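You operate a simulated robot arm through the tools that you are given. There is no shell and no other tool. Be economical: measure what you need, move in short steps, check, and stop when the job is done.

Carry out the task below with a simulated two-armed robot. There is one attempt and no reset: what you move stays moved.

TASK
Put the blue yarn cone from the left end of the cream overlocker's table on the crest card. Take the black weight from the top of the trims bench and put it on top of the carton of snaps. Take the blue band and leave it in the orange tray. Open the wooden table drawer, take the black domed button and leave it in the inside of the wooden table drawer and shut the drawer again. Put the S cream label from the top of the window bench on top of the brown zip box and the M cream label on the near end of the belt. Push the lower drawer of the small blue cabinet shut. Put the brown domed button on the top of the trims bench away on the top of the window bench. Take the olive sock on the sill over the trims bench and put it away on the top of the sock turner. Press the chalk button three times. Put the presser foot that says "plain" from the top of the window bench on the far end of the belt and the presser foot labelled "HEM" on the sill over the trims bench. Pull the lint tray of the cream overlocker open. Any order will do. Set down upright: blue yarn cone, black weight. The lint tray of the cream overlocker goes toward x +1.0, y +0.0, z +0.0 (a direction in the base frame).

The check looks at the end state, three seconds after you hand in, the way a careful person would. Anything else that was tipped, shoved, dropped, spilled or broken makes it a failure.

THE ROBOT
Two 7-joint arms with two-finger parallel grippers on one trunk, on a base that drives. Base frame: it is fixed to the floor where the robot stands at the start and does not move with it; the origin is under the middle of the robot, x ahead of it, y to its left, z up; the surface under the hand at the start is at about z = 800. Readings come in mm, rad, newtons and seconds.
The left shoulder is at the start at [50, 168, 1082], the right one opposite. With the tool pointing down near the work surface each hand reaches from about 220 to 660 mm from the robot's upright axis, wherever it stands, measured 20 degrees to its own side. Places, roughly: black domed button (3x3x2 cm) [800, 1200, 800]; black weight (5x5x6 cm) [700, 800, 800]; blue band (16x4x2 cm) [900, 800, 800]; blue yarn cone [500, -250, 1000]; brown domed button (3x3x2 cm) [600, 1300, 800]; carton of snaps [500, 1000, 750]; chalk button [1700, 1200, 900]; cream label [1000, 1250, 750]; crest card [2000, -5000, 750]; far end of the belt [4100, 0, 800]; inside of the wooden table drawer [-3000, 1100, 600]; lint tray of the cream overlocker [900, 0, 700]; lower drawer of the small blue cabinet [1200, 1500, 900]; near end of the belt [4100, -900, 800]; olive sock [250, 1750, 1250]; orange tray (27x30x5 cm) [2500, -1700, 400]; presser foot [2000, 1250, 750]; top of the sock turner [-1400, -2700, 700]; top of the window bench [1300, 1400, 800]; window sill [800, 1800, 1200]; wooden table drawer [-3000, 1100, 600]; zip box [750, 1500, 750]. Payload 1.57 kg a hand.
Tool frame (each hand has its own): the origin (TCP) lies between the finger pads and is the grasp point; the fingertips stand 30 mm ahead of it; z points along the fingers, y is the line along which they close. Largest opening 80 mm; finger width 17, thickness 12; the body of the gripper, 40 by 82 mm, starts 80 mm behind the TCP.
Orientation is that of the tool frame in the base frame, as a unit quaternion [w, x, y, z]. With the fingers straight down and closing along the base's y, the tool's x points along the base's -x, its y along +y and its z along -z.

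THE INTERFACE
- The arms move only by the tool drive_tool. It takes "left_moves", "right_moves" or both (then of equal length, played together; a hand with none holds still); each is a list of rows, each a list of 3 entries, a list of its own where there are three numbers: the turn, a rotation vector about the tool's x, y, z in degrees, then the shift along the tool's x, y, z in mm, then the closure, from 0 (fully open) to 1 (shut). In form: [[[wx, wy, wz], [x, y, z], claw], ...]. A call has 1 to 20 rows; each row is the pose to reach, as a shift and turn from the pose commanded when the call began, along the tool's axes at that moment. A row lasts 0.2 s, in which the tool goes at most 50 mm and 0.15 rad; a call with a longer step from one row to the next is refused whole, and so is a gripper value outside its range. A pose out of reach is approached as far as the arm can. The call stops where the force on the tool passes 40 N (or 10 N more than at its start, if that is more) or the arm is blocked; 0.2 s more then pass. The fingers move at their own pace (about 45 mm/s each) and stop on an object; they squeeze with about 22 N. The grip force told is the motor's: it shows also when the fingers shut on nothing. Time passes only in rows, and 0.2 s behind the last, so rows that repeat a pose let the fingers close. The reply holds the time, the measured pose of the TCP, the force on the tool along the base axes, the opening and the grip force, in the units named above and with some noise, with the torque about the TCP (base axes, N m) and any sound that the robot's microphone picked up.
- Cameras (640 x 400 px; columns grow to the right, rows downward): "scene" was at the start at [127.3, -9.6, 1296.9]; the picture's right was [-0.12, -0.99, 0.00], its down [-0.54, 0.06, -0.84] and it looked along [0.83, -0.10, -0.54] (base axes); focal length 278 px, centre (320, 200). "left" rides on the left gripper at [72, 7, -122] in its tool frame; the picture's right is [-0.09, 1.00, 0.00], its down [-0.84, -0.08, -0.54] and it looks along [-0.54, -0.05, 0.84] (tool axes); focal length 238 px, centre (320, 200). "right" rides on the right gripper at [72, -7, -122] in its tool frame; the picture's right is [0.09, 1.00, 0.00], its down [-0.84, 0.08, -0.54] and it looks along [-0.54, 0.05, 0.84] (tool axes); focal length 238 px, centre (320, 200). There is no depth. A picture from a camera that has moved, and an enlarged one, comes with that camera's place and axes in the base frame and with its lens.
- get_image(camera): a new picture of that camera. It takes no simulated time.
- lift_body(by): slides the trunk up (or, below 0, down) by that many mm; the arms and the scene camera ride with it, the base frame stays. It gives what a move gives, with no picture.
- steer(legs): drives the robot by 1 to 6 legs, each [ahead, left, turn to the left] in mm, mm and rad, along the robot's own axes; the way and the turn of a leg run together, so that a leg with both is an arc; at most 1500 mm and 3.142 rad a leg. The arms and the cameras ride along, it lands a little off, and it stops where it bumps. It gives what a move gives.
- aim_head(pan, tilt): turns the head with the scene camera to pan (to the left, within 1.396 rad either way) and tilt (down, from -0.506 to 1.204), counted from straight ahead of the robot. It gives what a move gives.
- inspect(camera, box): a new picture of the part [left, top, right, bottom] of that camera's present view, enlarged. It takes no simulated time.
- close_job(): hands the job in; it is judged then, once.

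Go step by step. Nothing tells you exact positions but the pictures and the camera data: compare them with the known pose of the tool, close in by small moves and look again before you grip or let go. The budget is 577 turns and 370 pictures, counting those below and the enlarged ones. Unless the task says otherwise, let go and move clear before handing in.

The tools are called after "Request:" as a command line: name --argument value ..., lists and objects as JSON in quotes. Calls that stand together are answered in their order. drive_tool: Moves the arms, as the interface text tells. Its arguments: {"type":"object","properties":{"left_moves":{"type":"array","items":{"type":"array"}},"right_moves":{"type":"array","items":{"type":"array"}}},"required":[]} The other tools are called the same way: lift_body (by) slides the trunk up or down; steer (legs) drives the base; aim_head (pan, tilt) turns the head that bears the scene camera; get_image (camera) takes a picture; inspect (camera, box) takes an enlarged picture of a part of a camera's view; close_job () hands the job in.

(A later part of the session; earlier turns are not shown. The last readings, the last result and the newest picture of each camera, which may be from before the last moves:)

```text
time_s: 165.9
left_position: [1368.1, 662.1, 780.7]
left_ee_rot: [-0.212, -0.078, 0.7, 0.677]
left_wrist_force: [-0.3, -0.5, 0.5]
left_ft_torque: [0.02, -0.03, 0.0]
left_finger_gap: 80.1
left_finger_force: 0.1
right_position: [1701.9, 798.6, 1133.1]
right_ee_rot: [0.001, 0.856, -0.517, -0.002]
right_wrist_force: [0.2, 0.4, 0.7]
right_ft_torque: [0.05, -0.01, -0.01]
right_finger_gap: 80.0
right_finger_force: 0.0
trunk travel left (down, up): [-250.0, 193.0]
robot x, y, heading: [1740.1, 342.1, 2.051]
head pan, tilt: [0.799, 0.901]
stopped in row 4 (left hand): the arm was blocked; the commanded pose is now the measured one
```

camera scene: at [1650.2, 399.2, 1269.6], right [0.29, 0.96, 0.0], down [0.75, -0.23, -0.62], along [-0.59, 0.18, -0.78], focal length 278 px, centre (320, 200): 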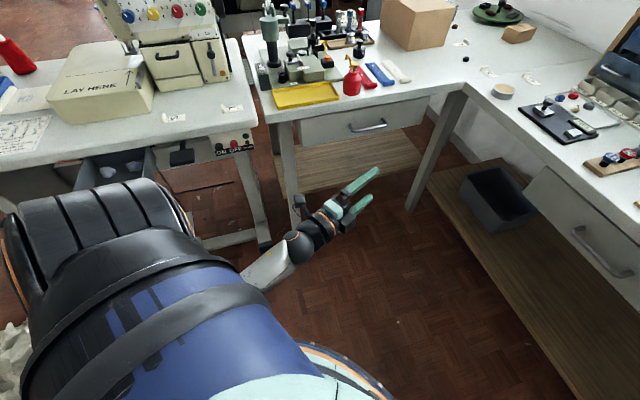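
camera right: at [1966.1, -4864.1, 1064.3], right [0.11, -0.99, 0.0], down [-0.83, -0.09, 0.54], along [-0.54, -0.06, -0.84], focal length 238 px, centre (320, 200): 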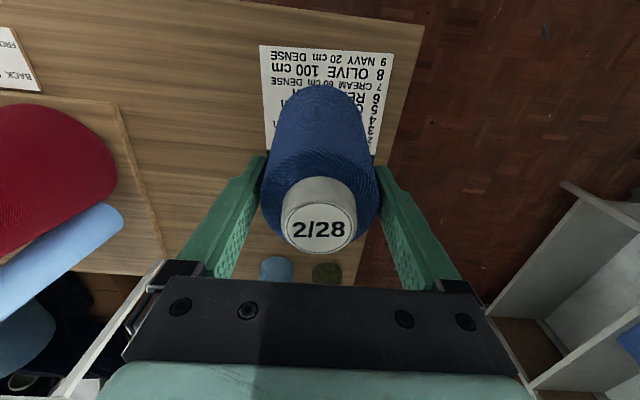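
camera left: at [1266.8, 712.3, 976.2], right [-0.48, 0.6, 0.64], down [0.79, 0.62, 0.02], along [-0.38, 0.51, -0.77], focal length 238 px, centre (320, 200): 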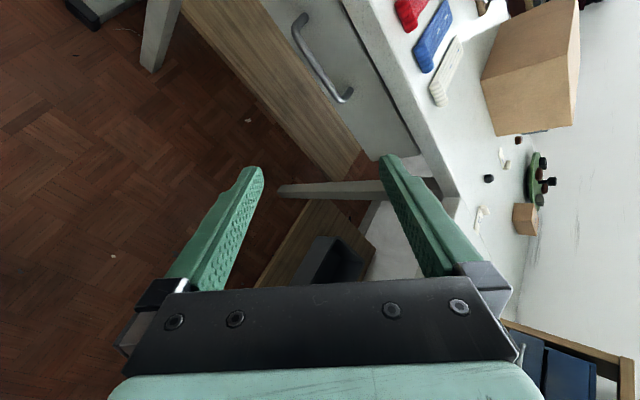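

Request:
drive_tool --left_moves '[[[0, 0, 0], [0, 0, 40], 0], [[0, 0, 0], [0, 0, 80], 0], [[0, 0, 0], [0, 0, 120], 0], [[0, 0, 0], [0, 0, 160], 0]]'

Request:
get_image --camera "scene"

```text
time_s: 166.9
left_position: [1300.1, 806.4, 777.9]
left_ee_rot: [-0.215, -0.076, 0.704, 0.672]
left_wrist_force: [-0.8, 0.7, 0.8]
left_ft_torque: [0.03, 0.0, -0.01]
left_finger_gap: 79.9
left_finger_force: 0.0
right_position: [1703.0, 798.6, 1131.7]
right_ee_rot: [0.0, 0.855, -0.518, -0.001]
right_wrist_force: [0.4, 0.3, -0.7]
right_ft_torque: [0.01, -0.06, -0.02]
right_finger_gap: 80.0
right_finger_force: 0.1
trunk travel left (down, up): [-250.0, 193.0]
robot x, y, heading: [1742.8, 339.1, 2.049]
head pan, tilt: [0.799, 0.901]
```

```text
315 pictures are left
camera scene: at [1649.7, 399.1, 1269.6], right [0.29, 0.96, 0.0], down [0.75, -0.23, -0.62], along [-0.59, 0.18, -0.78], focal length 278 px, centre (320, 200)
```

scene: 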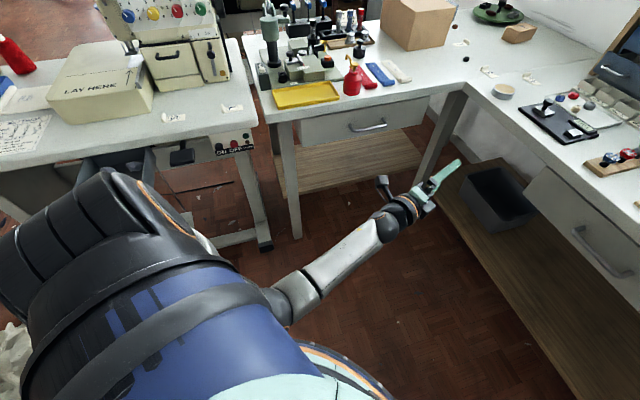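

Request:
drive_tool --left_moves '[[[4.7, 4.1, -5], [4, 20, -6], 0], [[9.5, 8.3, -10], [8, 40, -12], 0], [[14.2, 12.4, -15.1], [12, 60, -18], 0], [[19, 16.6, -20.1], [16, 80, -24], 0], [[23.7, 20.7, -25.2], [20, 100, -30], 0], [[28.5, 24.9, -30.2], [24, 120, -36], 0], [[33.2, 29, -35.2], [28, 140, -42], 0], [[38, 33.2, -40.3], [32, 160, -48], 0], [[42.7, 37.3, -45.3], [36, 180, -54], 0], [[47.5, 41.5, -50.4], [40, 200, -60], 0], [[52.2, 45.6, -55.4], [44, 220, -66], 0], [[57, 49.8, -60.4], [48, 240, -72], 0], [[61.7, 53.9, -65.5], [52, 260, -78], 0], [[66.5, 58.1, -70.5], [56, 280, -84], 0], [[71.2, 62.2, -75.6], [60, 300, -90], 0], [[76, 66.4, -80.6], [64, 320, -96], 0]]'

Request:
get_image --camera "scene"

```text
time_s: 168.4
left_position: [1275.5, 711.0, 813.5]
left_ee_rot: [-0.235, -0.44, 0.769, 0.4]
left_wrist_force: [0.9, 0.0, -0.4]
left_ft_torque: [-0.02, -0.02, 0.02]
left_finger_gap: 79.9
left_finger_force: 0.0
right_position: [1701.3, 797.7, 1131.5]
right_ee_rot: [0.0, 0.856, -0.518, -0.002]
right_wrist_force: [-0.1, -0.3, -0.9]
right_ft_torque: [0.0, 0.0, 0.01]
right_finger_gap: 79.8
right_finger_force: 0.0
trunk travel left (down, up): [-250.0, 193.0]
robot x, y, heading: [1737.5, 341.0, 2.053]
head pan, tilt: [0.799, 0.901]
stopped in row 7 (left hand): the arm was blocked; the commanded pose is now the measured one
```

```text
314 pictures are left
camera scene: at [1650.0, 399.1, 1269.6], right [0.29, 0.96, 0.0], down [0.75, -0.23, -0.62], along [-0.59, 0.18, -0.78], focal length 278 px, centre (320, 200)
```

scene: 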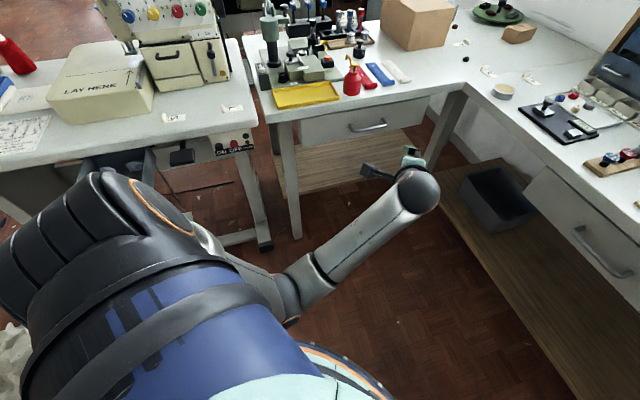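

Request:
drive_tool --left_moves '[[[7.8, 0, 0], [0, 0, 0], 0], [[15.7, 0, 0], [0, 0, 0], 0], [[23.5, 0, 0], [0, 0, 0], 0], [[31.4, 0, 0], [0, 0, 0], 0], [[39.2, 0, 0], [0, 0, 0], 0], [[47.1, 0, 0], [0, 0, 0], 0], [[55, 0, 0], [0, 0, 0], 0]]'

Request:
get_image --camera "scene"

```text
time_s: 169.1
left_position: [1292.6, 654.1, 729.0]
left_ee_rot: [-0.181, -0.467, 0.844, 0.194]
left_wrist_force: [0.1, -0.6, -0.1]
left_ft_torque: [-0.01, -0.02, 0.02]
left_finger_gap: 80.1
left_finger_force: 0.0
right_position: [1701.9, 798.9, 1132.3]
right_ee_rot: [0.001, 0.856, -0.517, -0.002]
right_wrist_force: [0.4, 0.2, 0.1]
right_ft_torque: [0.02, 0.0, 0.04]
right_finger_gap: 79.8
right_finger_force: 0.0
trunk travel left (down, up): [-250.0, 193.0]
robot x, y, heading: [1744.1, 342.8, 2.051]
head pan, tilt: [0.799, 0.901]
stopped in row 3 (left hand): the arm was blocked; the commanded pose is now the measured one
```

```text
313 pictures are left
camera scene: at [1650.0, 399.0, 1269.6], right [0.29, 0.96, 0.0], down [0.75, -0.23, -0.62], along [-0.59, 0.18, -0.78], focal length 278 px, centre (320, 200)
```

scene: 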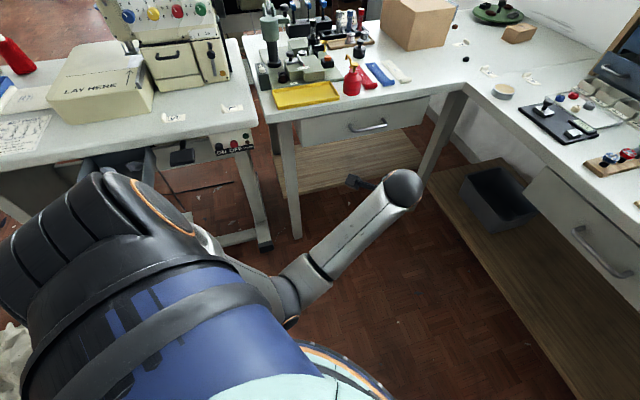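

Request:
drive_tool --left_moves '[[[0, 0, 0], [2.5, 10, -17], 0], [[0, 0, 0], [5, 20, -34], 0], [[0, 0, 0], [7.5, 30, -52], 0], [[0, 0, 0], [10, 40, -69], 0], [[0, 0, 0], [12.5, 50, -86], 0], [[0, 0, 0], [17, 70, -120], 0], [[0, 0, 0], [22, 90, -155], 0]]'

```text
time_s: 170.3
left_position: [1334.3, 621.8, 754.9]
left_ee_rot: [-0.165, -0.45, 0.872, 0.1]
left_wrist_force: [0.5, -0.5, 0.1]
left_ft_torque: [0.02, -0.04, 0.04]
left_finger_gap: 80.2
left_finger_force: 0.1
right_position: [1702.7, 798.4, 1132.0]
right_ee_rot: [0.001, 0.856, -0.517, -0.002]
right_wrist_force: [-0.1, 1.1, -0.8]
right_ft_torque: [-0.03, 0.01, 0.01]
right_finger_gap: 79.7
right_finger_force: 0.0
trunk travel left (down, up): [-250.0, 193.0]
robot x, y, heading: [1740.9, 339.2, 2.049]
head pan, tilt: [0.799, 0.901]
stopped in row 6 (left hand): the arm was blocked; the commanded pose is now the measured one
```

Request:
drive_tool --left_moves '[[[2.9, 0, -7.7], [0, 0, 0], 0], [[5.8, 0, -15.5], [0, 0, 0], 0], [[8.7, 0, -23.3], [0, 0, 0], 0], [[11.6, 0, -31.1], [0, 0, 0], 0], [[14.6, 0, -38.9], [0, 0, 0], 0], [[17.5, 0, -46.7], [0, 0, 0], 0], [[20.4, 0, -54.5], [0, 0, 0], 0], [[23.4, 0, -62.3], [0, 0, 0], 0]]'

Request:
get_image --camera "scene"

```text
time_s: 171.1
left_position: [1286.9, 556.2, 728.3]
left_ee_rot: [-0.2, -0.615, 0.762, 0.041]
left_wrist_force: [1.0, -0.2, 0.4]
left_ft_torque: [0.02, 0.01, -0.01]
left_finger_gap: 79.9
left_finger_force: 0.0
right_position: [1701.7, 797.8, 1131.6]
right_ee_rot: [0.001, 0.856, -0.517, -0.001]
right_wrist_force: [0.8, 0.3, -0.4]
right_ft_torque: [0.01, -0.01, 0.0]
right_finger_gap: 80.2
right_finger_force: 0.0
trunk travel left (down, up): [-250.0, 193.0]
robot x, y, heading: [1740.9, 338.8, 2.055]
head pan, tilt: [0.799, 0.901]
stopped in row 3 (left hand): the arm was blocked; the commanded pose is now the measured one
```

```text
312 pictures are left
camera scene: at [1650.0, 399.1, 1269.6], right [0.29, 0.96, 0.0], down [0.75, -0.23, -0.62], along [-0.59, 0.18, -0.78], focal length 278 px, centre (320, 200)
```

scene: 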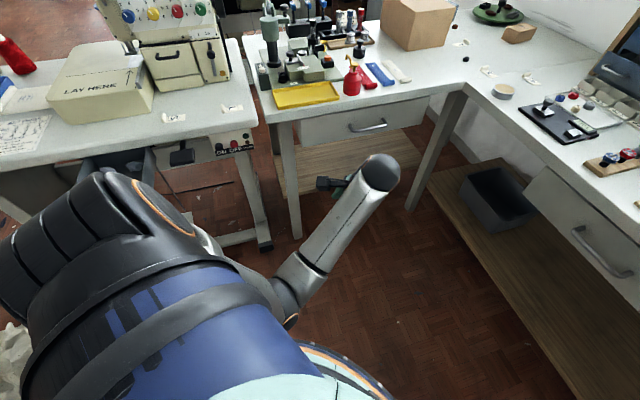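

The arm has the elbow low, so folding the wrist down isn't possible there. I'll return to the horizontal pose, extend well forward, raise, and only then pitch down.

Request:
drive_tool --left_moves '[[[-6, -4.5, 1.7], [-4, 3, 0], 0], [[-12, -9, 3.4], [-8, 6, 0], 0], [[-18, -13.6, 5.2], [-12, 9, 0], 0], [[-24, -18.2, 7], [-16, 12, 0], 0], [[-30, -22.7, 8.7], [-20, 15, 0], 0], [[-36, -27.2, 10.4], [-24, 18, 0], 0], [[-42, -31.8, 12.2], [-28, 21, 0], 0], [[-48, -36.3, 13.9], [-32, 24, 0], 0], [[-54, -40.9, 15.7], [-36, 27, 0], 0], [[-60, -45.4, 17.4], [-40, 30, 0], 0], [[-66.2, -50, 19.1], [-44, 34, 0], 0], [[-72.5, -54.6, 20.9], [-46, 38, 0], 0]]'

Request:
drive_tool --left_moves '[[[0, 0, 0], [0, 0, 45], 0], [[0, 0, 0], [0, 0, 90], 0], [[0, 0, 0], [0, 0, 135], 0], [[0, 0, 0], [0, 0, 180], 0], [[0, 0, 0], [0, 30, 215], 0], [[0, 0, 0], [0, 70, 235], 0], [[0, 0, 0], [0, 110, 250], 0], [[0, 0, 0], [0, 150, 265], 0], [[0, 0, 0], [0, 190, 280], 0], [[0, 0, 0], [0, 230, 280], 0], [[0, 0, 0], [0, 270, 280], 0]]'

Request:
get_image --camera "scene"

```text
time_s: 173.7
left_position: [1261.0, 609.7, 728.6]
left_ee_rot: [-0.167, -0.17, 0.685, 0.689]
left_wrist_force: [0.0, 0.1, -0.4]
left_ft_torque: [-0.02, 0.01, 0.01]
left_finger_gap: 79.8
left_finger_force: 0.0
right_position: [1702.1, 798.5, 1132.2]
right_ee_rot: [0.001, 0.856, -0.518, -0.002]
right_wrist_force: [0.0, 1.0, 0.5]
right_ft_torque: [-0.01, 0.01, 0.0]
right_finger_gap: 79.9
right_finger_force: 0.1
trunk travel left (down, up): [-250.0, 193.0]
robot x, y, heading: [1742.0, 341.0, 2.053]
head pan, tilt: [0.799, 0.901]
```

```text
time_s: 176.1
left_position: [1131.3, 855.5, 998.8]
left_ee_rot: [-0.166, -0.17, 0.686, 0.688]
left_wrist_force: [0.2, -0.6, -0.9]
left_ft_torque: [0.01, 0.01, 0.0]
left_finger_gap: 80.2
left_finger_force: 0.0
right_position: [1702.7, 797.1, 1131.9]
right_ee_rot: [0.001, 0.856, -0.518, -0.002]
right_wrist_force: [-0.4, 0.0, 0.0]
right_ft_torque: [-0.02, 0.03, -0.01]
right_finger_gap: 80.2
right_finger_force: 0.0
trunk travel left (down, up): [-250.0, 193.0]
robot x, y, heading: [1740.5, 340.1, 2.047]
head pan, tilt: [0.799, 0.901]
```

```text
311 pictures are left
camera scene: at [1650.1, 399.0, 1269.6], right [0.29, 0.96, 0.0], down [0.75, -0.23, -0.62], along [-0.59, 0.18, -0.78], focal length 278 px, centre (320, 200)
```

scene: 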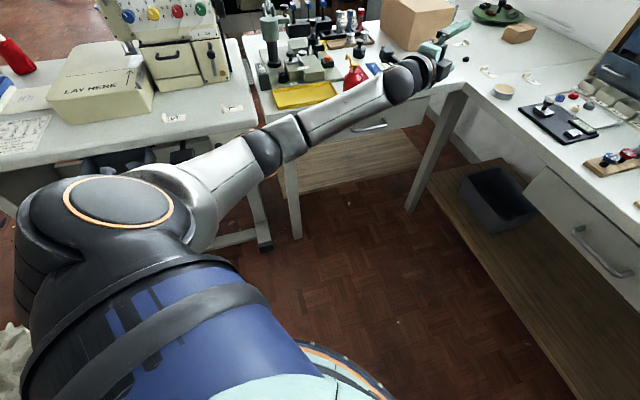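

The elbow is up now. Rotating down while drawing back.

Request:
drive_tool --left_moves '[[[4.6, 4.6, -4.6], [-8, 8, -15], 0], [[9.2, 9.2, -9.2], [-16, 16, -30], 0], [[13.9, 13.9, -13.9], [-24, 24, -45], 0], [[18.5, 18.5, -18.5], [-32, 32, -60], 0], [[23.1, 23.1, -23.1], [-40, 40, -75], 0], [[27.7, 27.7, -27.7], [-48, 48, -90], 0], [[32.3, 32.3, -32.3], [-56, 56, -105], 0], [[37, 37, -37], [-64, 64, -120], 0], [[41.6, 41.6, -41.6], [-72, 72, -135], 0], [[46.2, 46.2, -46.2], [-80, 80, -150], 0], [[50.8, 50.8, -50.8], [-88, 88, -165], 0], [[55.4, 55.4, -55.4], [-96, 96, -180], 0], [[60, 60, -60], [-104, 104, -195], 0], [[64.7, 64.7, -64.7], [-112, 112, -210], 0], [[69.3, 69.3, -69.3], [-120, 120, -230], 0], [[69.3, 69.3, -69.3], [-120, 120, -265], 0], [[69.3, 69.3, -69.3], [-120, 120, -300], 0]]'

Request:
aim_head --pan 0 --tilt 0.55

Request:
get_image --camera "scene"

```text
time_s: 179.7
left_position: [1373.8, 644.9, 1121.4]
left_ee_rot: [-0.004, 0.855, -0.518, 0.0]
left_wrist_force: [0.1, -0.8, -0.6]
left_ft_torque: [0.03, -0.01, -0.01]
left_finger_gap: 79.9
left_finger_force: 0.0
left hand out of reach, approached as far as the arm can: row 9
right_position: [1702.1, 798.4, 1132.0]
right_ee_rot: [0.0, 0.856, -0.517, -0.002]
right_wrist_force: [0.3, -0.6, 0.0]
right_ft_torque: [-0.01, 0.02, -0.01]
right_finger_gap: 80.1
right_finger_force: 0.0
trunk travel left (down, up): [-250.0, 193.0]
robot x, y, heading: [1740.3, 340.4, 2.055]
head pan, tilt: [0.799, 0.901]
```

```text
time_s: 180.8
left_position: [1374.3, 646.4, 1121.5]
left_ee_rot: [-0.003, 0.855, -0.519, 0.0]
left_wrist_force: [0.4, -0.3, 0.4]
left_ft_torque: [-0.01, -0.01, 0.0]
left_finger_gap: 80.2
left_finger_force: 0.0
right_position: [1702.9, 796.9, 1132.0]
right_ee_rot: [0.001, 0.856, -0.517, -0.002]
right_wrist_force: [0.1, -0.8, 1.0]
right_ft_torque: [0.01, 0.01, 0.04]
right_finger_gap: 80.2
right_finger_force: 0.0
trunk travel left (down, up): [-250.0, 193.0]
robot x, y, heading: [1741.8, 336.2, 2.05]
head pan, tilt: [0.0, 0.55]
```

```text
310 pictures are left
camera scene: at [1680.8, 457.0, 1298.9], right [0.89, 0.46, 0.0], down [0.24, -0.46, -0.85], along [-0.39, 0.76, -0.52], focal length 278 px, centre (320, 200)
```

scene: 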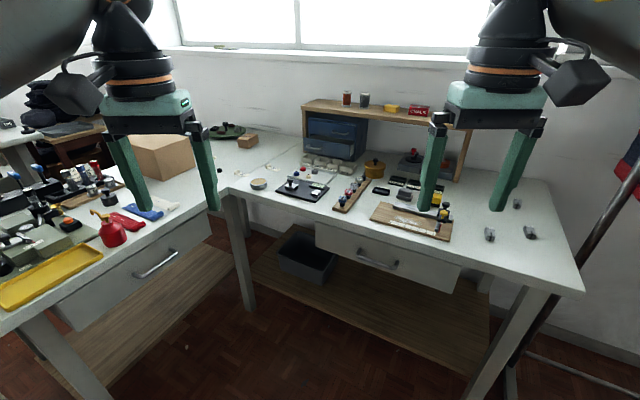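

Recovered: both hands point down again. Now I'll square up to the window bench and inspect what lies on it.

Request:
steer --legs '[[0, 0, -0.48], [250, 250, 0]]'

Request:
aim_head --pan 0 --tilt 0.6

Request:
get_image --camera "scene"

Request:
inspect --camera "scene" --box '[210, 120, 450, 270]'

```text
time_s: 185.0
left_position: [1313.6, 1030.0, 1121.2]
left_ee_rot: [0.004, -0.706, 0.708, -0.001]
left_wrist_force: [-0.3, 0.3, 0.4]
left_ft_torque: [-0.03, 0.0, 0.0]
left_finger_gap: 80.1
left_finger_force: 0.0
right_position: [1675.7, 1011.8, 1132.1]
right_ee_rot: [0.0, -0.707, 0.708, 0.001]
right_wrist_force: [0.6, 0.3, 0.4]
right_ft_torque: [0.01, 0.01, 0.01]
right_finger_gap: 79.9
right_finger_force: 0.1
trunk travel left (down, up): [-250.0, 193.0]
robot x, y, heading: [1494.8, 591.2, 1.564]
head pan, tilt: [0.0, 0.55]
```

```text
time_s: 185.6
left_position: [1313.1, 1031.1, 1121.0]
left_ee_rot: [0.003, -0.705, 0.709, -0.001]
left_wrist_force: [0.1, -0.7, 0.3]
left_ft_torque: [-0.01, 0.02, 0.01]
left_finger_gap: 79.9
left_finger_force: 0.0
right_position: [1676.6, 1010.6, 1131.6]
right_ee_rot: [-0.001, -0.706, 0.708, 0.001]
right_wrist_force: [0.0, 0.3, 0.3]
right_ft_torque: [-0.03, -0.05, 0.02]
right_finger_gap: 80.0
right_finger_force: 0.1
trunk travel left (down, up): [-250.0, 193.0]
robot x, y, heading: [1495.3, 592.4, 1.563]
head pan, tilt: [0.0, 0.6]
```

```text
309 pictures are left
camera scene: at [1496.7, 718.1, 1294.4], right [1.0, -0.01, 0.0], down [0.0, -0.56, -0.83], along [0.01, 0.83, -0.56], focal length 278 px, centre (320, 200)
```

scene: 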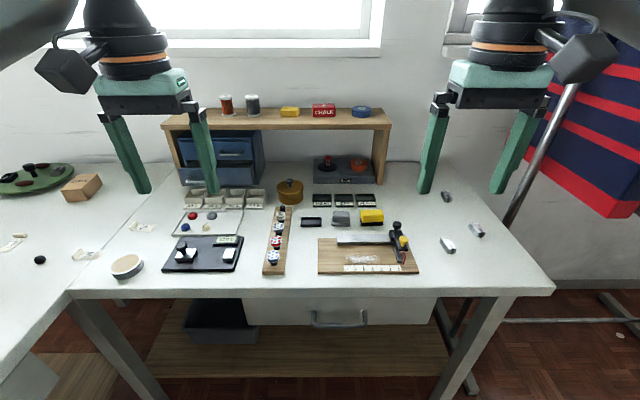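

```text
2.67 times, centred on (330, 195) of scene
camera zoom: at [1496.7, 718.1, 1294.4], right [1.0, -0.01, 0.0], down [0.0, -0.56, -0.83], along [0.01, 0.83, -0.56], focal length 741 px, centre (293, 213)
```

zoom: 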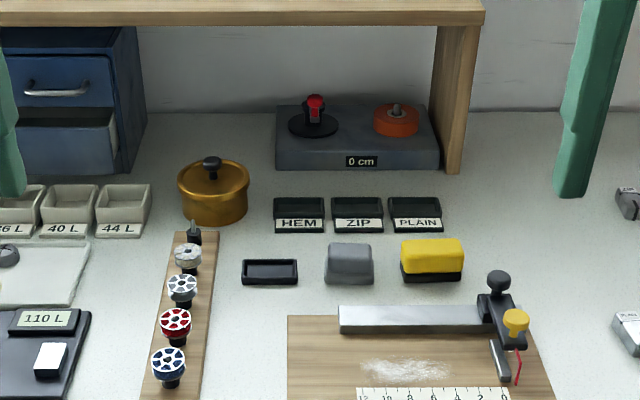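

The chalk button looks like the yellow knob on the ruler tool at about [1692, 1185, 860]. Zooming on labels, feet, and cabinet.

Request:
inspect --camera "scene" --box '[0, 180, 200, 300]'

Request:
inspect --camera "scene" --box '[380, 170, 540, 290]'

Request:
inspect --camera "scene" --box '[160, 90, 300, 280]'

```text
3.20 times, centred on (100, 240) of scene
camera zoom: at [1496.7, 718.1, 1294.4], right [1.0, -0.01, 0.0], down [0.0, -0.56, -0.83], along [0.01, 0.83, -0.56], focal length 889 px, centre (1024, 72)
```

zoom: 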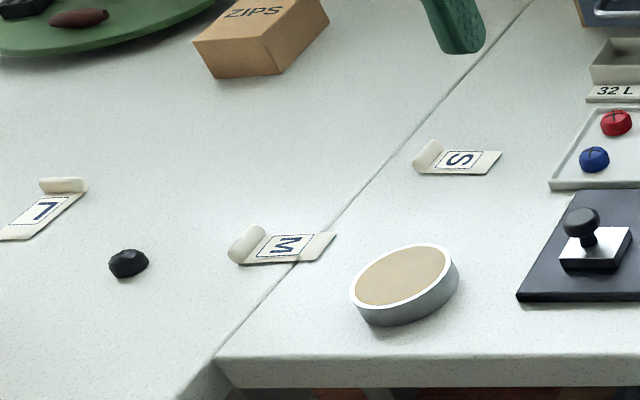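

```text
3.33 times, centred on (460, 230) of scene
camera zoom: at [1496.7, 718.1, 1294.4], right [1.0, -0.01, 0.0], down [0.0, -0.56, -0.83], along [0.01, 0.83, -0.56], focal length 926 px, centre (-147, 100)
```

zoom: 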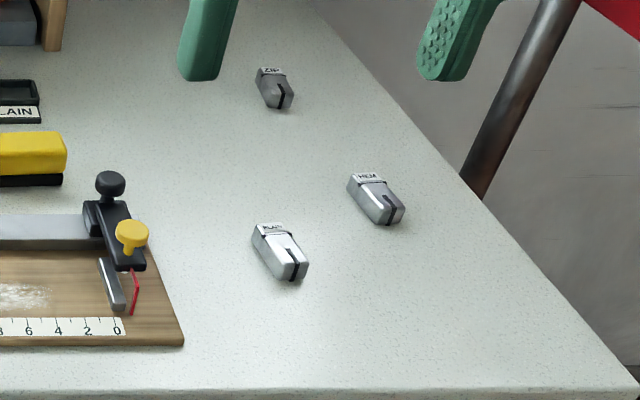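

```text
2.11 times, centred on (230, 185) of scene
camera zoom: at [1496.7, 718.1, 1294.4], right [1.0, -0.01, 0.0], down [0.0, -0.56, -0.83], along [0.01, 0.83, -0.56], focal length 585 px, centre (510, 232)
```

zoom: 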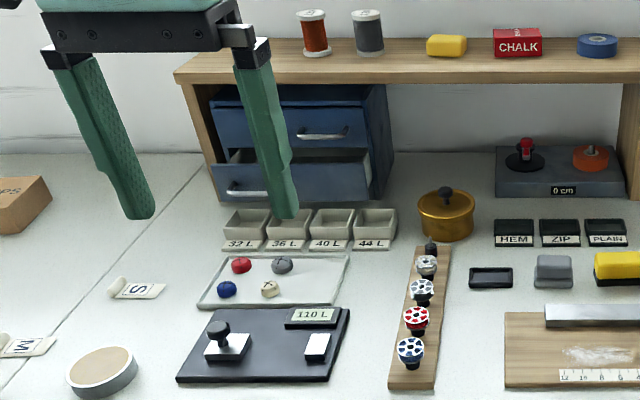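

Labels and feet are readable: PLAIN at ~[1829,1241], HEM at ~[1931,1299], S label at ~[1007,1318], M at ~[926,1215]. I'll drive a bit closer and bring the right hand over the yellow chalk button.

Request:
steer --legs '[[90, 0, 0]]'

Request:
drive_tool --right_moves '[[[0, 0, 0], [-20, -4, 40], 0.5], [[0, 0, 0], [-40, -8, 80], 1], [[0, 0, 0], [-60, -12, 120], 1], [[0, 0, 0], [-60, -12, 150], 1], [[0, 0, 0], [-60, -12, 150], 1]]'

Request:
get_image --camera "right"

Request:
inspect --camera "scene" --box '[340, 160, 500, 290]'

```text
time_s: 186.7
left_position: [1314.7, 1119.1, 1121.4]
left_ee_rot: [0.003, -0.705, 0.709, -0.001]
left_wrist_force: [-0.6, 0.5, -0.2]
left_ft_torque: [-0.02, 0.0, -0.04]
left_finger_gap: 79.9
left_finger_force: 0.2
right_position: [1676.3, 1101.2, 1131.5]
right_ee_rot: [-0.001, -0.706, 0.708, 0.002]
right_wrist_force: [0.6, 0.2, 0.1]
right_ft_torque: [-0.01, 0.05, 0.02]
right_finger_gap: 80.0
right_finger_force: 0.1
trunk travel left (down, up): [-250.0, 193.0]
robot x, y, heading: [1496.5, 675.8, 1.564]
head pan, tilt: [0.0, 0.6]
```

```text
time_s: 187.9
left_position: [1313.2, 1119.1, 1121.4]
left_ee_rot: [0.003, -0.705, 0.709, 0.0]
left_wrist_force: [-0.9, 0.4, 0.1]
left_ft_torque: [-0.02, -0.03, -0.01]
left_finger_gap: 80.0
left_finger_force: 0.0
right_position: [1688.9, 1159.1, 980.3]
right_ee_rot: [0.0, -0.706, 0.708, 0.002]
right_wrist_force: [0.3, 0.6, 0.6]
right_ft_torque: [-0.04, 0.02, 0.02]
right_finger_gap: 0.1
right_finger_force: 14.2
trunk travel left (down, up): [-250.0, 193.0]
robot x, y, heading: [1498.9, 674.8, 1.563]
head pan, tilt: [0.0, 0.6]
```

```text
304 pictures are left
camera right: at [1696.1, 1087.6, 1102.2], right [-1.0, -0.09, 0.0], down [-0.07, 0.84, 0.54], along [-0.05, 0.54, -0.84], focal length 238 px, centre (320, 200)
```

right: 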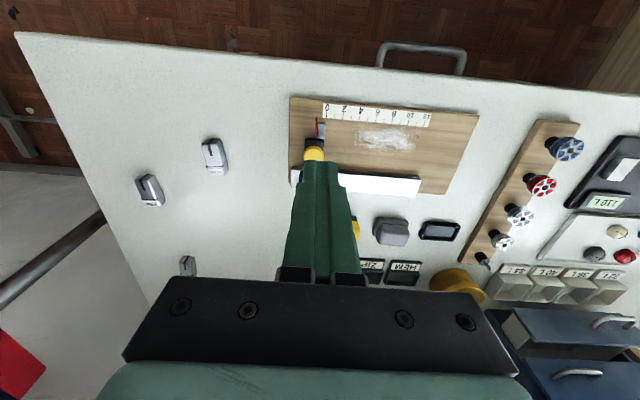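

```text
3.08 times, centred on (420, 225) of scene
camera zoom: at [1497.2, 805.9, 1294.4], right [1.0, -0.01, 0.0], down [0.0, -0.56, -0.83], along [0.01, 0.83, -0.56], focal length 855 px, centre (12, 123)
```

zoom: 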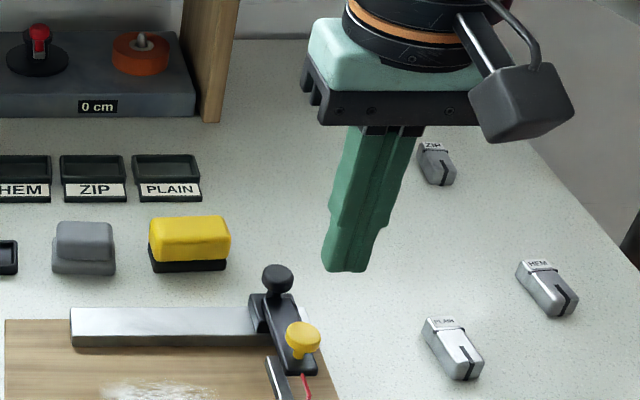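

The chalk button's top is near [1689, 1177, 879]. Positioning the closed fingertips above it.

Request:
drive_tool --right_moves '[[[0, 0, 0], [-18, 0, 20], 1], [[0, 0, 0], [-18, 0, 45], 1]]'

Request:
get_image --camera "right"

Request:
inspect --camera "scene" --box '[360, 190, 480, 290]'

```text
time_s: 188.5
left_position: [1314.7, 1118.5, 1121.7]
left_ee_rot: [0.002, -0.705, 0.709, -0.001]
left_wrist_force: [-1.0, 0.0, 0.2]
left_ft_torque: [0.0, 0.01, 0.06]
left_finger_gap: 79.8
left_finger_force: 0.1
right_position: [1688.8, 1178.8, 937.0]
right_ee_rot: [0.0, -0.706, 0.708, 0.002]
right_wrist_force: [-0.7, -0.8, -0.1]
right_ft_torque: [0.01, -0.01, 0.02]
right_finger_gap: 0.0
right_finger_force: 21.1
trunk travel left (down, up): [-250.0, 193.0]
robot x, y, heading: [1495.8, 674.4, 1.56]
head pan, tilt: [0.0, 0.6]
```

```text
302 pictures are left
camera right: at [1696.3, 1106.6, 1058.6], right [-1.0, -0.09, 0.0], down [-0.07, 0.84, 0.54], along [-0.05, 0.54, -0.84], focal length 238 px, centre (320, 200)
```

right: 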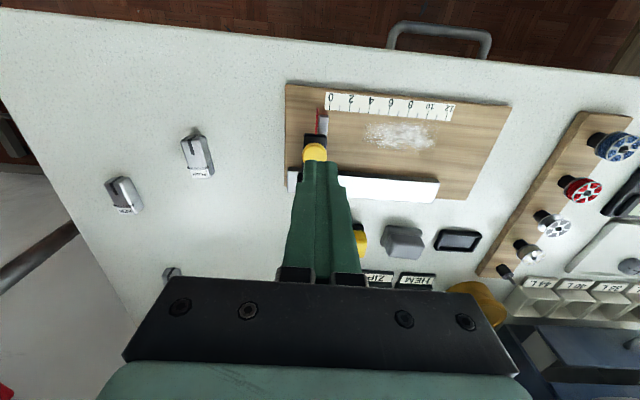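

```text
4.00 times, centred on (420, 240) of scene
camera zoom: at [1497.4, 806.0, 1294.4], right [1.0, -0.01, 0.0], down [0.0, -0.56, -0.83], along [0.01, 0.82, -0.56], focal length 1112 px, centre (-80, 40)
```

zoom: 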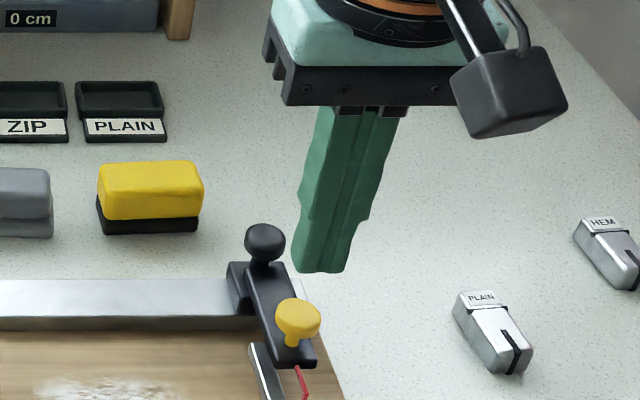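

Request:
drive_tool --right_moves '[[[0, 0, 0], [0, -2, 15], 1], [[0, 0, 0], [0, -2, 25], 1], [[0, 0, 0], [0, -2, 28], 1]]'

Request:
inspect --camera "scene" --box '[360, 190, 480, 290]'

```text
time_s: 189.3
left_position: [1313.9, 1117.5, 1121.2]
left_ee_rot: [0.003, -0.705, 0.709, 0.0]
left_wrist_force: [-0.4, -0.7, -0.4]
left_ft_torque: [-0.01, -0.02, -0.01]
left_finger_gap: 80.1
left_finger_force: 0.0
right_position: [1690.5, 1177.8, 909.5]
right_ee_rot: [0.0, -0.706, 0.708, 0.002]
right_wrist_force: [-0.5, 0.7, 0.0]
right_ft_torque: [0.0, 0.0, -0.03]
right_finger_gap: 0.0
right_finger_force: 21.6
trunk travel left (down, up): [-250.0, 193.0]
robot x, y, heading: [1500.6, 676.0, 1.562]
head pan, tilt: [0.0, 0.6]
```

```text
4.00 times, centred on (420, 240) of scene
camera zoom: at [1497.3, 805.9, 1294.4], right [1.0, -0.01, 0.0], down [0.0, -0.56, -0.83], along [0.01, 0.83, -0.56], focal length 1112 px, centre (-80, 40)
```

zoom: 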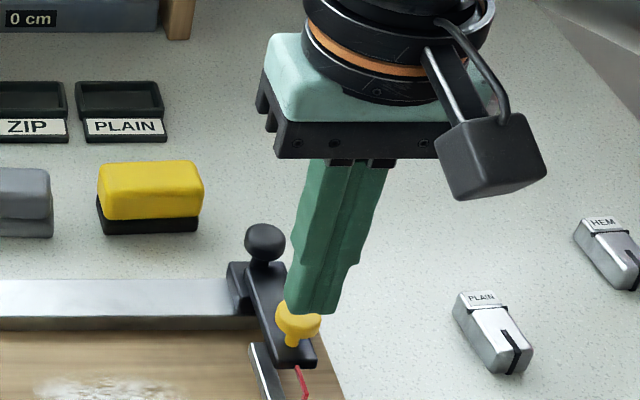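

Request:
drive_tool --right_moves '[[[0, 0, 0], [0, 0, 4], 1], [[0, 0, 0], [0, 0, 8], 1], [[0, 0, 0], [0, 0, 12], 1], [[0, 0, 0], [0, 0, 16], 1]]'

Request:
inspect --camera "scene" --box '[360, 190, 480, 290]'

```text
time_s: 190.3
left_position: [1314.3, 1117.8, 1123.3]
left_ee_rot: [0.003, -0.706, 0.709, -0.001]
left_wrist_force: [0.6, 0.3, 0.6]
left_ft_torque: [-0.02, 0.0, 0.02]
left_finger_gap: 80.2
left_finger_force: 0.0
right_position: [1690.3, 1178.3, 891.8]
right_ee_rot: [-0.001, -0.706, 0.708, 0.002]
right_wrist_force: [0.5, -0.1, 1.4]
right_ft_torque: [0.02, 0.02, 0.0]
right_finger_gap: 0.1
right_finger_force: 21.3
trunk travel left (down, up): [-250.0, 193.0]
robot x, y, heading: [1498.3, 675.6, 1.564]
head pan, tilt: [0.0, 0.6]
```

```text
4.00 times, centred on (420, 240) of scene
camera zoom: at [1497.3, 805.9, 1294.4], right [1.0, -0.01, 0.0], down [0.0, -0.56, -0.83], along [0.01, 0.83, -0.56], focal length 1112 px, centre (-80, 40)
```

zoom: 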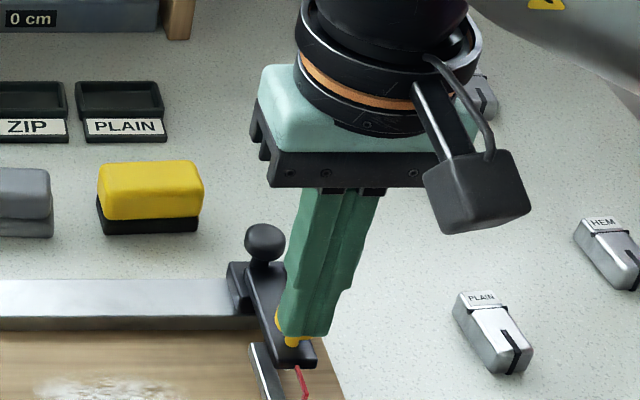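

Request:
inspect --camera "right" --box '[240, 80, 400, 220]'

Request:
inspect --camera "scene" --box '[380, 230, 430, 280]'

```text
2.86 times, centred on (320, 150) of right
camera zoom: at [1698.1, 1106.6, 1014.4], right [-1.0, -0.09, 0.0], down [-0.07, 0.84, 0.54], along [-0.05, 0.54, -0.84], focal length 681 px, centre (320, 343)
```

zoom: 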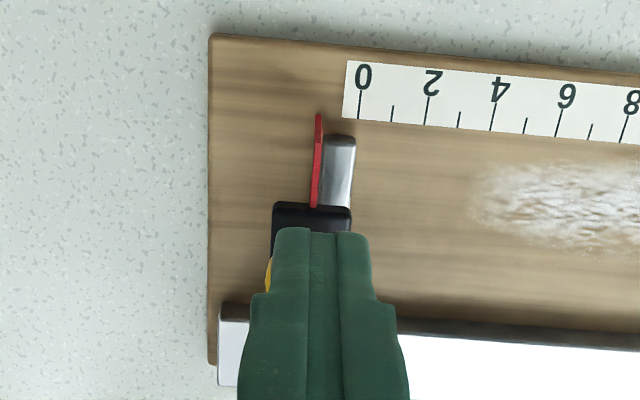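

```text
8.00 times, centred on (405, 255) of scene
camera zoom: at [1497.3, 805.9, 1294.4], right [1.0, -0.01, 0.0], down [0.0, -0.56, -0.83], along [0.01, 0.83, -0.56], focal length 2223 px, centre (-360, -240)
```

zoom: 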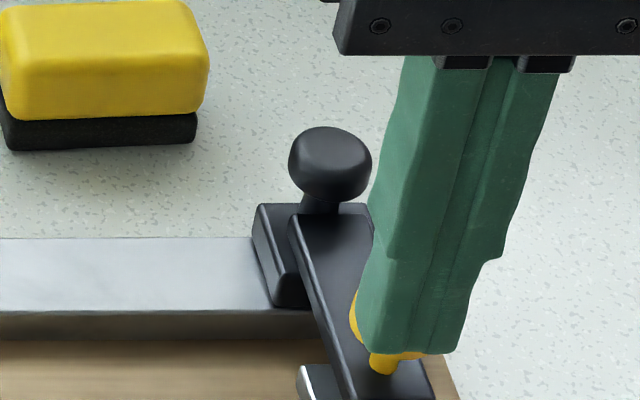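

The finger is a little on the near side of the knob. I'll lift, shift about 8 mm further and press again.

Request:
drive_tool --right_moves '[[[0, 0, 0], [0, 0, -25], 1], [[0, 0, 0], [-8, -2, -25], 1], [[0, 0, 0], [-8, -2, -10], 1], [[0, 0, 0], [-8, -2, -4], 1], [[0, 0, 0], [-8, -2, 0], 1]]'

Request:
inspect --camera "scene" --box '[380, 230, 430, 280]'

```text
time_s: 191.5
left_position: [1314.7, 1118.3, 1121.6]
left_ee_rot: [0.002, -0.705, 0.709, -0.001]
left_wrist_force: [-0.1, 0.2, -0.1]
left_ft_torque: [-0.03, 0.01, 0.01]
left_finger_gap: 80.1
left_finger_force: 0.1
right_position: [1690.9, 1186.4, 893.2]
right_ee_rot: [0.0, -0.706, 0.708, 0.002]
right_wrist_force: [0.0, -0.6, 0.5]
right_ft_torque: [-0.01, 0.02, 0.0]
right_finger_gap: 0.0
right_finger_force: 22.0
trunk travel left (down, up): [-250.0, 193.0]
robot x, y, heading: [1499.0, 675.7, 1.564]
head pan, tilt: [0.0, 0.6]
```

```text
8.00 times, centred on (405, 255) of scene
camera zoom: at [1497.3, 805.8, 1294.4], right [1.0, -0.01, 0.0], down [0.0, -0.56, -0.83], along [0.01, 0.83, -0.56], focal length 2223 px, centre (-360, -240)
```

zoom: 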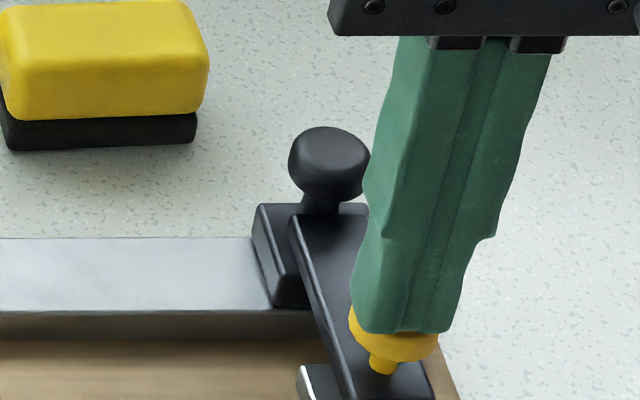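

Request:
drive_tool --right_moves '[[[0, 0, 0], [0, 2, 2], 1], [[0, 0, 0], [0, 2, 4], 1], [[0, 0, 0], [0, 2, 6], 1], [[0, 0, 0], [0, 2, 8], 1], [[0, 0, 0], [0, 2, 10], 1]]'

Request:
inspect --camera "scene" --box '[380, 230, 430, 280]'

```text
time_s: 192.7
left_position: [1314.1, 1118.3, 1122.8]
left_ee_rot: [0.003, -0.705, 0.709, -0.001]
left_wrist_force: [-0.4, -0.2, -0.4]
left_ft_torque: [0.02, 0.01, 0.03]
left_finger_gap: 80.1
left_finger_force: 0.1
right_position: [1688.8, 1186.3, 883.6]
right_ee_rot: [0.0, -0.707, 0.707, 0.001]
right_wrist_force: [0.0, -1.2, 2.7]
right_ft_torque: [-0.01, 0.0, -0.01]
right_finger_gap: 0.0
right_finger_force: 21.1
trunk travel left (down, up): [-250.0, 193.0]
robot x, y, heading: [1495.9, 677.5, 1.568]
head pan, tilt: [0.0, 0.6]
heard: click
```

```text
8.00 times, centred on (405, 255) of scene
camera zoom: at [1497.2, 805.5, 1294.5], right [1.0, -0.01, 0.0], down [0.0, -0.56, -0.83], along [0.01, 0.83, -0.56], focal length 2223 px, centre (-360, -240)
```

zoom: 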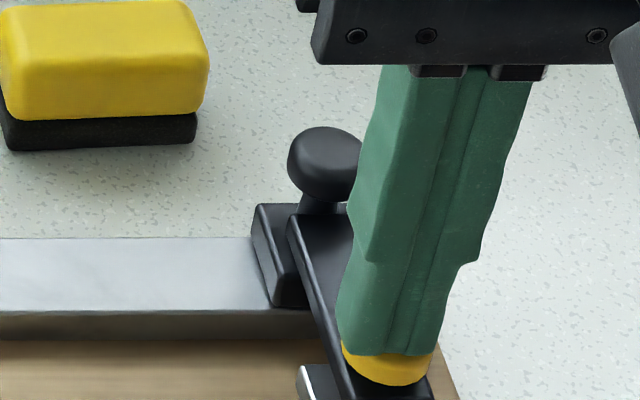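

One click heard. Releasing and pressing a second time.

Request:
drive_tool --right_moves '[[[0, 0, 0], [0, 0, -5], 1], [[0, 0, 0], [0, 0, -12], 1], [[0, 0, 0], [0, 0, -12], 1], [[0, 0, 0], [0, 0, -12], 1]]'

Request:
drive_tool --right_moves '[[[0, 0, 0], [0, 0, 4], 1], [[0, 0, 0], [0, 0, 7], 1], [[0, 0, 0], [0, 0, 9], 1], [[0, 0, 0], [0, 0, 11], 1], [[0, 0, 0], [0, 0, 12], 1]]'

```text
time_s: 193.7
left_position: [1313.5, 1118.6, 1121.8]
left_ee_rot: [0.003, -0.705, 0.709, -0.001]
left_wrist_force: [0.5, -0.5, 0.3]
left_ft_torque: [-0.02, 0.0, 0.0]
left_finger_gap: 80.1
left_finger_force: 0.0
right_position: [1690.2, 1184.4, 895.1]
right_ee_rot: [-0.001, -0.706, 0.708, 0.002]
right_wrist_force: [-0.2, 1.3, -0.4]
right_ft_torque: [0.01, -0.01, 0.01]
right_finger_gap: 0.3
right_finger_force: 21.2
trunk travel left (down, up): [-250.0, 193.0]
robot x, y, heading: [1499.7, 672.6, 1.564]
head pan, tilt: [0.0, 0.6]
```

```text
time_s: 194.9
left_position: [1314.7, 1117.4, 1121.5]
left_ee_rot: [0.003, -0.706, 0.709, 0.0]
left_wrist_force: [0.5, -0.1, -0.1]
left_ft_torque: [0.0, 0.0, 0.0]
left_finger_gap: 79.7
left_finger_force: 0.1
right_position: [1689.1, 1186.7, 882.8]
right_ee_rot: [0.0, -0.707, 0.708, 0.002]
right_wrist_force: [-0.1, 1.6, 3.2]
right_ft_torque: [0.04, 0.03, 0.0]
right_finger_gap: 0.0
right_finger_force: 21.0
trunk travel left (down, up): [-250.0, 193.0]
robot x, y, heading: [1498.0, 676.5, 1.56]
head pan, tilt: [0.0, 0.6]
heard: click
```

Second click. Once more.

Request:
drive_tool --right_moves '[[[0, 0, 0], [0, 0, -5], 1], [[0, 0, 0], [0, 0, -12], 1], [[0, 0, 0], [0, 0, -12], 1], [[0, 0, 0], [0, 0, -12], 1]]'

Request:
drive_tool --right_moves '[[[0, 0, 0], [0, 0, 4], 1], [[0, 0, 0], [0, 0, 7], 1], [[0, 0, 0], [0, 0, 9], 1], [[0, 0, 0], [0, 0, 11], 1], [[0, 0, 0], [0, 0, 12], 1]]'

Request:
drive_tool --right_moves '[[[0, 0, 0], [0, 0, -20], 1], [[0, 0, 0], [0, 0, -60], 1], [[0, 0, 0], [0, 0, -100], 0.5]]'

Request:
inspect --camera "scene" --box '[360, 170, 520, 290]'

Request:
get_image --camera "right"

```text
time_s: 195.9
left_position: [1314.3, 1117.6, 1120.4]
left_ee_rot: [0.003, -0.705, 0.709, 0.0]
left_wrist_force: [-0.5, -0.4, -0.2]
left_ft_torque: [-0.01, 0.01, 0.01]
left_finger_gap: 80.0
left_finger_force: 0.1
right_position: [1688.7, 1186.8, 895.7]
right_ee_rot: [-0.001, -0.706, 0.708, 0.002]
right_wrist_force: [0.0, -0.3, 0.0]
right_ft_torque: [0.0, 0.01, 0.0]
right_finger_gap: 0.0
right_finger_force: 21.1
trunk travel left (down, up): [-250.0, 193.0]
robot x, y, heading: [1498.4, 674.8, 1.563]
head pan, tilt: [0.0, 0.6]
```

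```text
time_s: 197.1
left_position: [1314.2, 1119.3, 1120.8]
left_ee_rot: [0.003, -0.705, 0.709, -0.001]
left_wrist_force: [-0.7, 0.0, 0.2]
left_ft_torque: [0.01, 0.0, 0.01]
left_finger_gap: 79.9
left_finger_force: 0.0
right_position: [1688.2, 1186.7, 884.2]
right_ee_rot: [0.001, -0.707, 0.708, 0.002]
right_wrist_force: [-0.8, 1.5, 3.2]
right_ft_torque: [0.07, 0.01, -0.02]
right_finger_gap: 0.0
right_finger_force: 20.8
trunk travel left (down, up): [-250.0, 193.0]
robot x, y, heading: [1495.3, 676.2, 1.565]
head pan, tilt: [0.0, 0.6]
heard: click
```

```text
time_s: 197.9
left_position: [1314.5, 1118.9, 1122.3]
left_ee_rot: [0.003, -0.706, 0.708, -0.002]
left_wrist_force: [0.2, 0.3, 0.0]
left_ft_torque: [0.03, 0.0, 0.02]
left_finger_gap: 80.1
left_finger_force: 0.1
right_position: [1688.9, 1184.5, 984.2]
right_ee_rot: [0.0, -0.706, 0.708, 0.001]
right_wrist_force: [0.7, 1.1, -0.1]
right_ft_torque: [-0.01, 0.0, 0.01]
right_finger_gap: 31.9
right_finger_force: 0.0
trunk travel left (down, up): [-250.0, 193.0]
robot x, y, heading: [1493.8, 678.4, 1.561]
head pan, tilt: [0.0, 0.6]
```

```text
3.33 times, centred on (440, 230) of scene
camera zoom: at [1497.1, 805.7, 1294.4], right [1.0, -0.01, 0.0], down [0.0, -0.56, -0.83], along [0.01, 0.83, -0.56], focal length 926 px, centre (-80, 100)
```

zoom: 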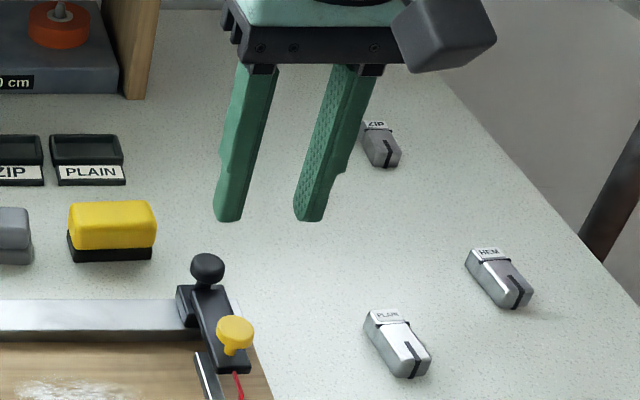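

```text
293 pictures are left
camera right: at [1697.4, 1113.8, 1106.4], right [-1.0, -0.09, 0.0], down [-0.07, 0.84, 0.54], along [-0.05, 0.54, -0.84], focal length 238 px, centre (320, 200)
```

right: 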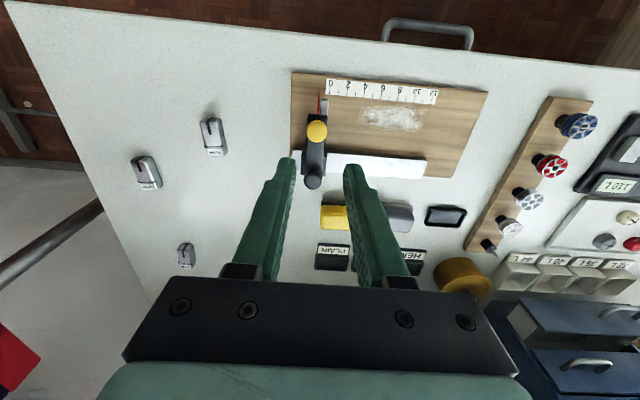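

Three clicks total — done. Next the PLAIN foot at ~[1822, 1223]; I'll strafe right and bring the right hand over it.

Request:
steer --legs '[[0, -140, 0]]'

Request:
drive_tool --right_moves '[[[0, 0, 0], [-20, 0, 20], 0.2], [[0, 0, 0], [-38, 5, 60], 0.2], [[0, 0, 0], [-38, 7, 100], 0.2], [[0, 0, 0], [-38, 7, 100], 0.2]]'

Request:
get_image --camera "right"

```text
time_s: 199.8
left_position: [1451.9, 1116.8, 1121.3]
left_ee_rot: [0.003, -0.706, 0.708, -0.001]
left_wrist_force: [0.3, 0.2, 0.3]
left_ft_torque: [0.04, 0.02, 0.0]
left_finger_gap: 80.2
left_finger_force: 0.0
right_position: [1827.9, 1185.8, 985.5]
right_ee_rot: [0.0, -0.707, 0.708, 0.002]
right_wrist_force: [-0.3, -0.9, 1.0]
right_ft_torque: [0.03, 0.02, -0.02]
right_finger_gap: 40.0
right_finger_force: 0.1
trunk travel left (down, up): [-250.0, 193.0]
robot x, y, heading: [1635.6, 676.6, 1.569]
head pan, tilt: [0.0, 0.6]
```

```text
time_s: 200.8
left_position: [1451.6, 1117.8, 1121.2]
left_ee_rot: [0.003, -0.706, 0.708, 0.0]
left_wrist_force: [-0.2, -0.3, -0.3]
left_ft_torque: [0.02, -0.02, 0.01]
left_finger_gap: 80.1
left_finger_force: 0.2
right_position: [1821.7, 1224.6, 882.5]
right_ee_rot: [-0.001, -0.707, 0.708, 0.001]
right_wrist_force: [1.2, 0.6, 0.2]
right_ft_torque: [-0.01, 0.04, 0.02]
right_finger_gap: 63.7
right_finger_force: 0.1
trunk travel left (down, up): [-250.0, 193.0]
robot x, y, heading: [1639.7, 675.7, 1.571]
head pan, tilt: [0.0, 0.6]
```

```text
292 pictures are left
camera right: at [1828.3, 1151.9, 1005.0], right [-1.0, -0.09, 0.0], down [-0.08, 0.84, 0.54], along [-0.05, 0.54, -0.84], focal length 238 px, centre (320, 200)
```

right: 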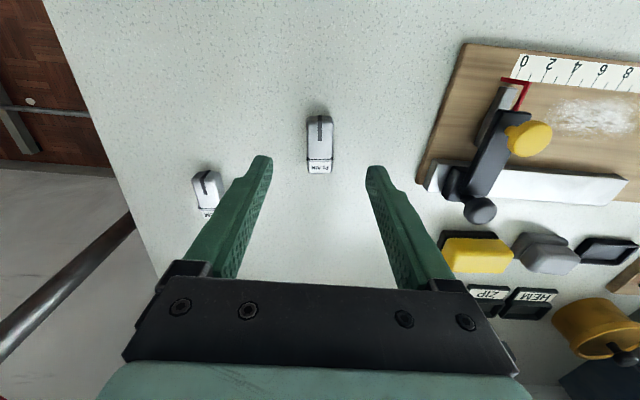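

Centred well. Descending and gripping the PLAIN foot.

Request:
drive_tool --right_moves '[[[0, 0, 0], [2, 0, 25], 0.2], [[0, 0, 0], [2, 0, 46], 0.2], [[0, 0, 0], [2, 0, 47], 1], [[0, 0, 0], [2, 0, 47], 1], [[0, 0, 0], [2, 0, 47], 1], [[0, 0, 0], [2, 0, 47], 1]]'

Request:
drive_tool --right_moves '[[[0, 0, 0], [0, 0, -30], 1], [[0, 0, 0], [0, 0, -80], 1], [[0, 0, 0], [20, 0, -120], 1], [[0, 0, 0], [40, 0, -160], 1], [[0, 0, 0], [60, 0, -200], 1]]'

Request:
get_image --camera "right"

```text
time_s: 202.2
left_position: [1452.7, 1116.3, 1121.9]
left_ee_rot: [0.003, -0.706, 0.708, 0.0]
left_wrist_force: [0.0, 0.5, 0.5]
left_ft_torque: [-0.01, 0.02, 0.01]
left_finger_gap: 80.1
left_finger_force: 0.0
right_position: [1818.9, 1222.2, 836.4]
right_ee_rot: [0.0, -0.707, 0.707, 0.002]
right_wrist_force: [-0.3, 1.0, -0.1]
right_ft_torque: [-0.01, -0.01, 0.0]
right_finger_gap: 21.2
right_finger_force: 21.9
trunk travel left (down, up): [-250.0, 193.0]
robot x, y, heading: [1631.4, 674.3, 1.564]
head pan, tilt: [0.0, 0.6]
```

```text
time_s: 203.4
left_position: [1452.4, 1116.8, 1121.9]
left_ee_rot: [0.002, -0.706, 0.708, -0.001]
left_wrist_force: [0.0, 0.2, 0.5]
left_ft_torque: [0.05, -0.01, 0.02]
left_finger_gap: 79.8
left_finger_force: 0.2
right_position: [1822.9, 1161.4, 1040.9]
right_ee_rot: [0.0, -0.707, 0.707, 0.001]
right_wrist_force: [-0.1, 0.2, -1.0]
right_ft_torque: [-0.02, 0.04, -0.02]
right_finger_gap: 21.1
right_finger_force: 22.6
trunk travel left (down, up): [-250.0, 193.0]
robot x, y, heading: [1636.3, 674.6, 1.57]
head pan, tilt: [0.0, 0.6]
```

```text
291 pictures are left
camera right: at [1829.8, 1090.6, 1161.9], right [-1.0, -0.09, 0.0], down [-0.08, 0.84, 0.54], along [-0.05, 0.54, -0.84], focal length 238 px, centre (320, 200)
```

right: 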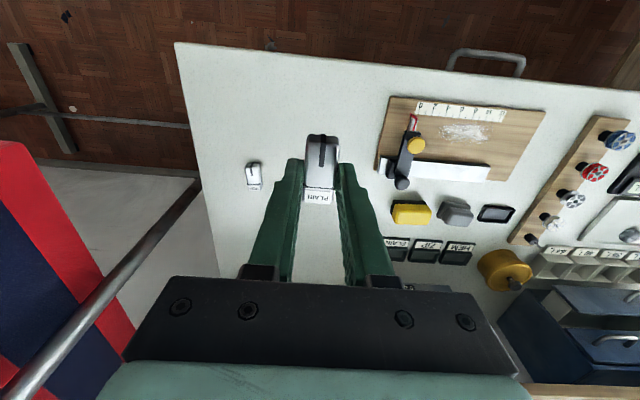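

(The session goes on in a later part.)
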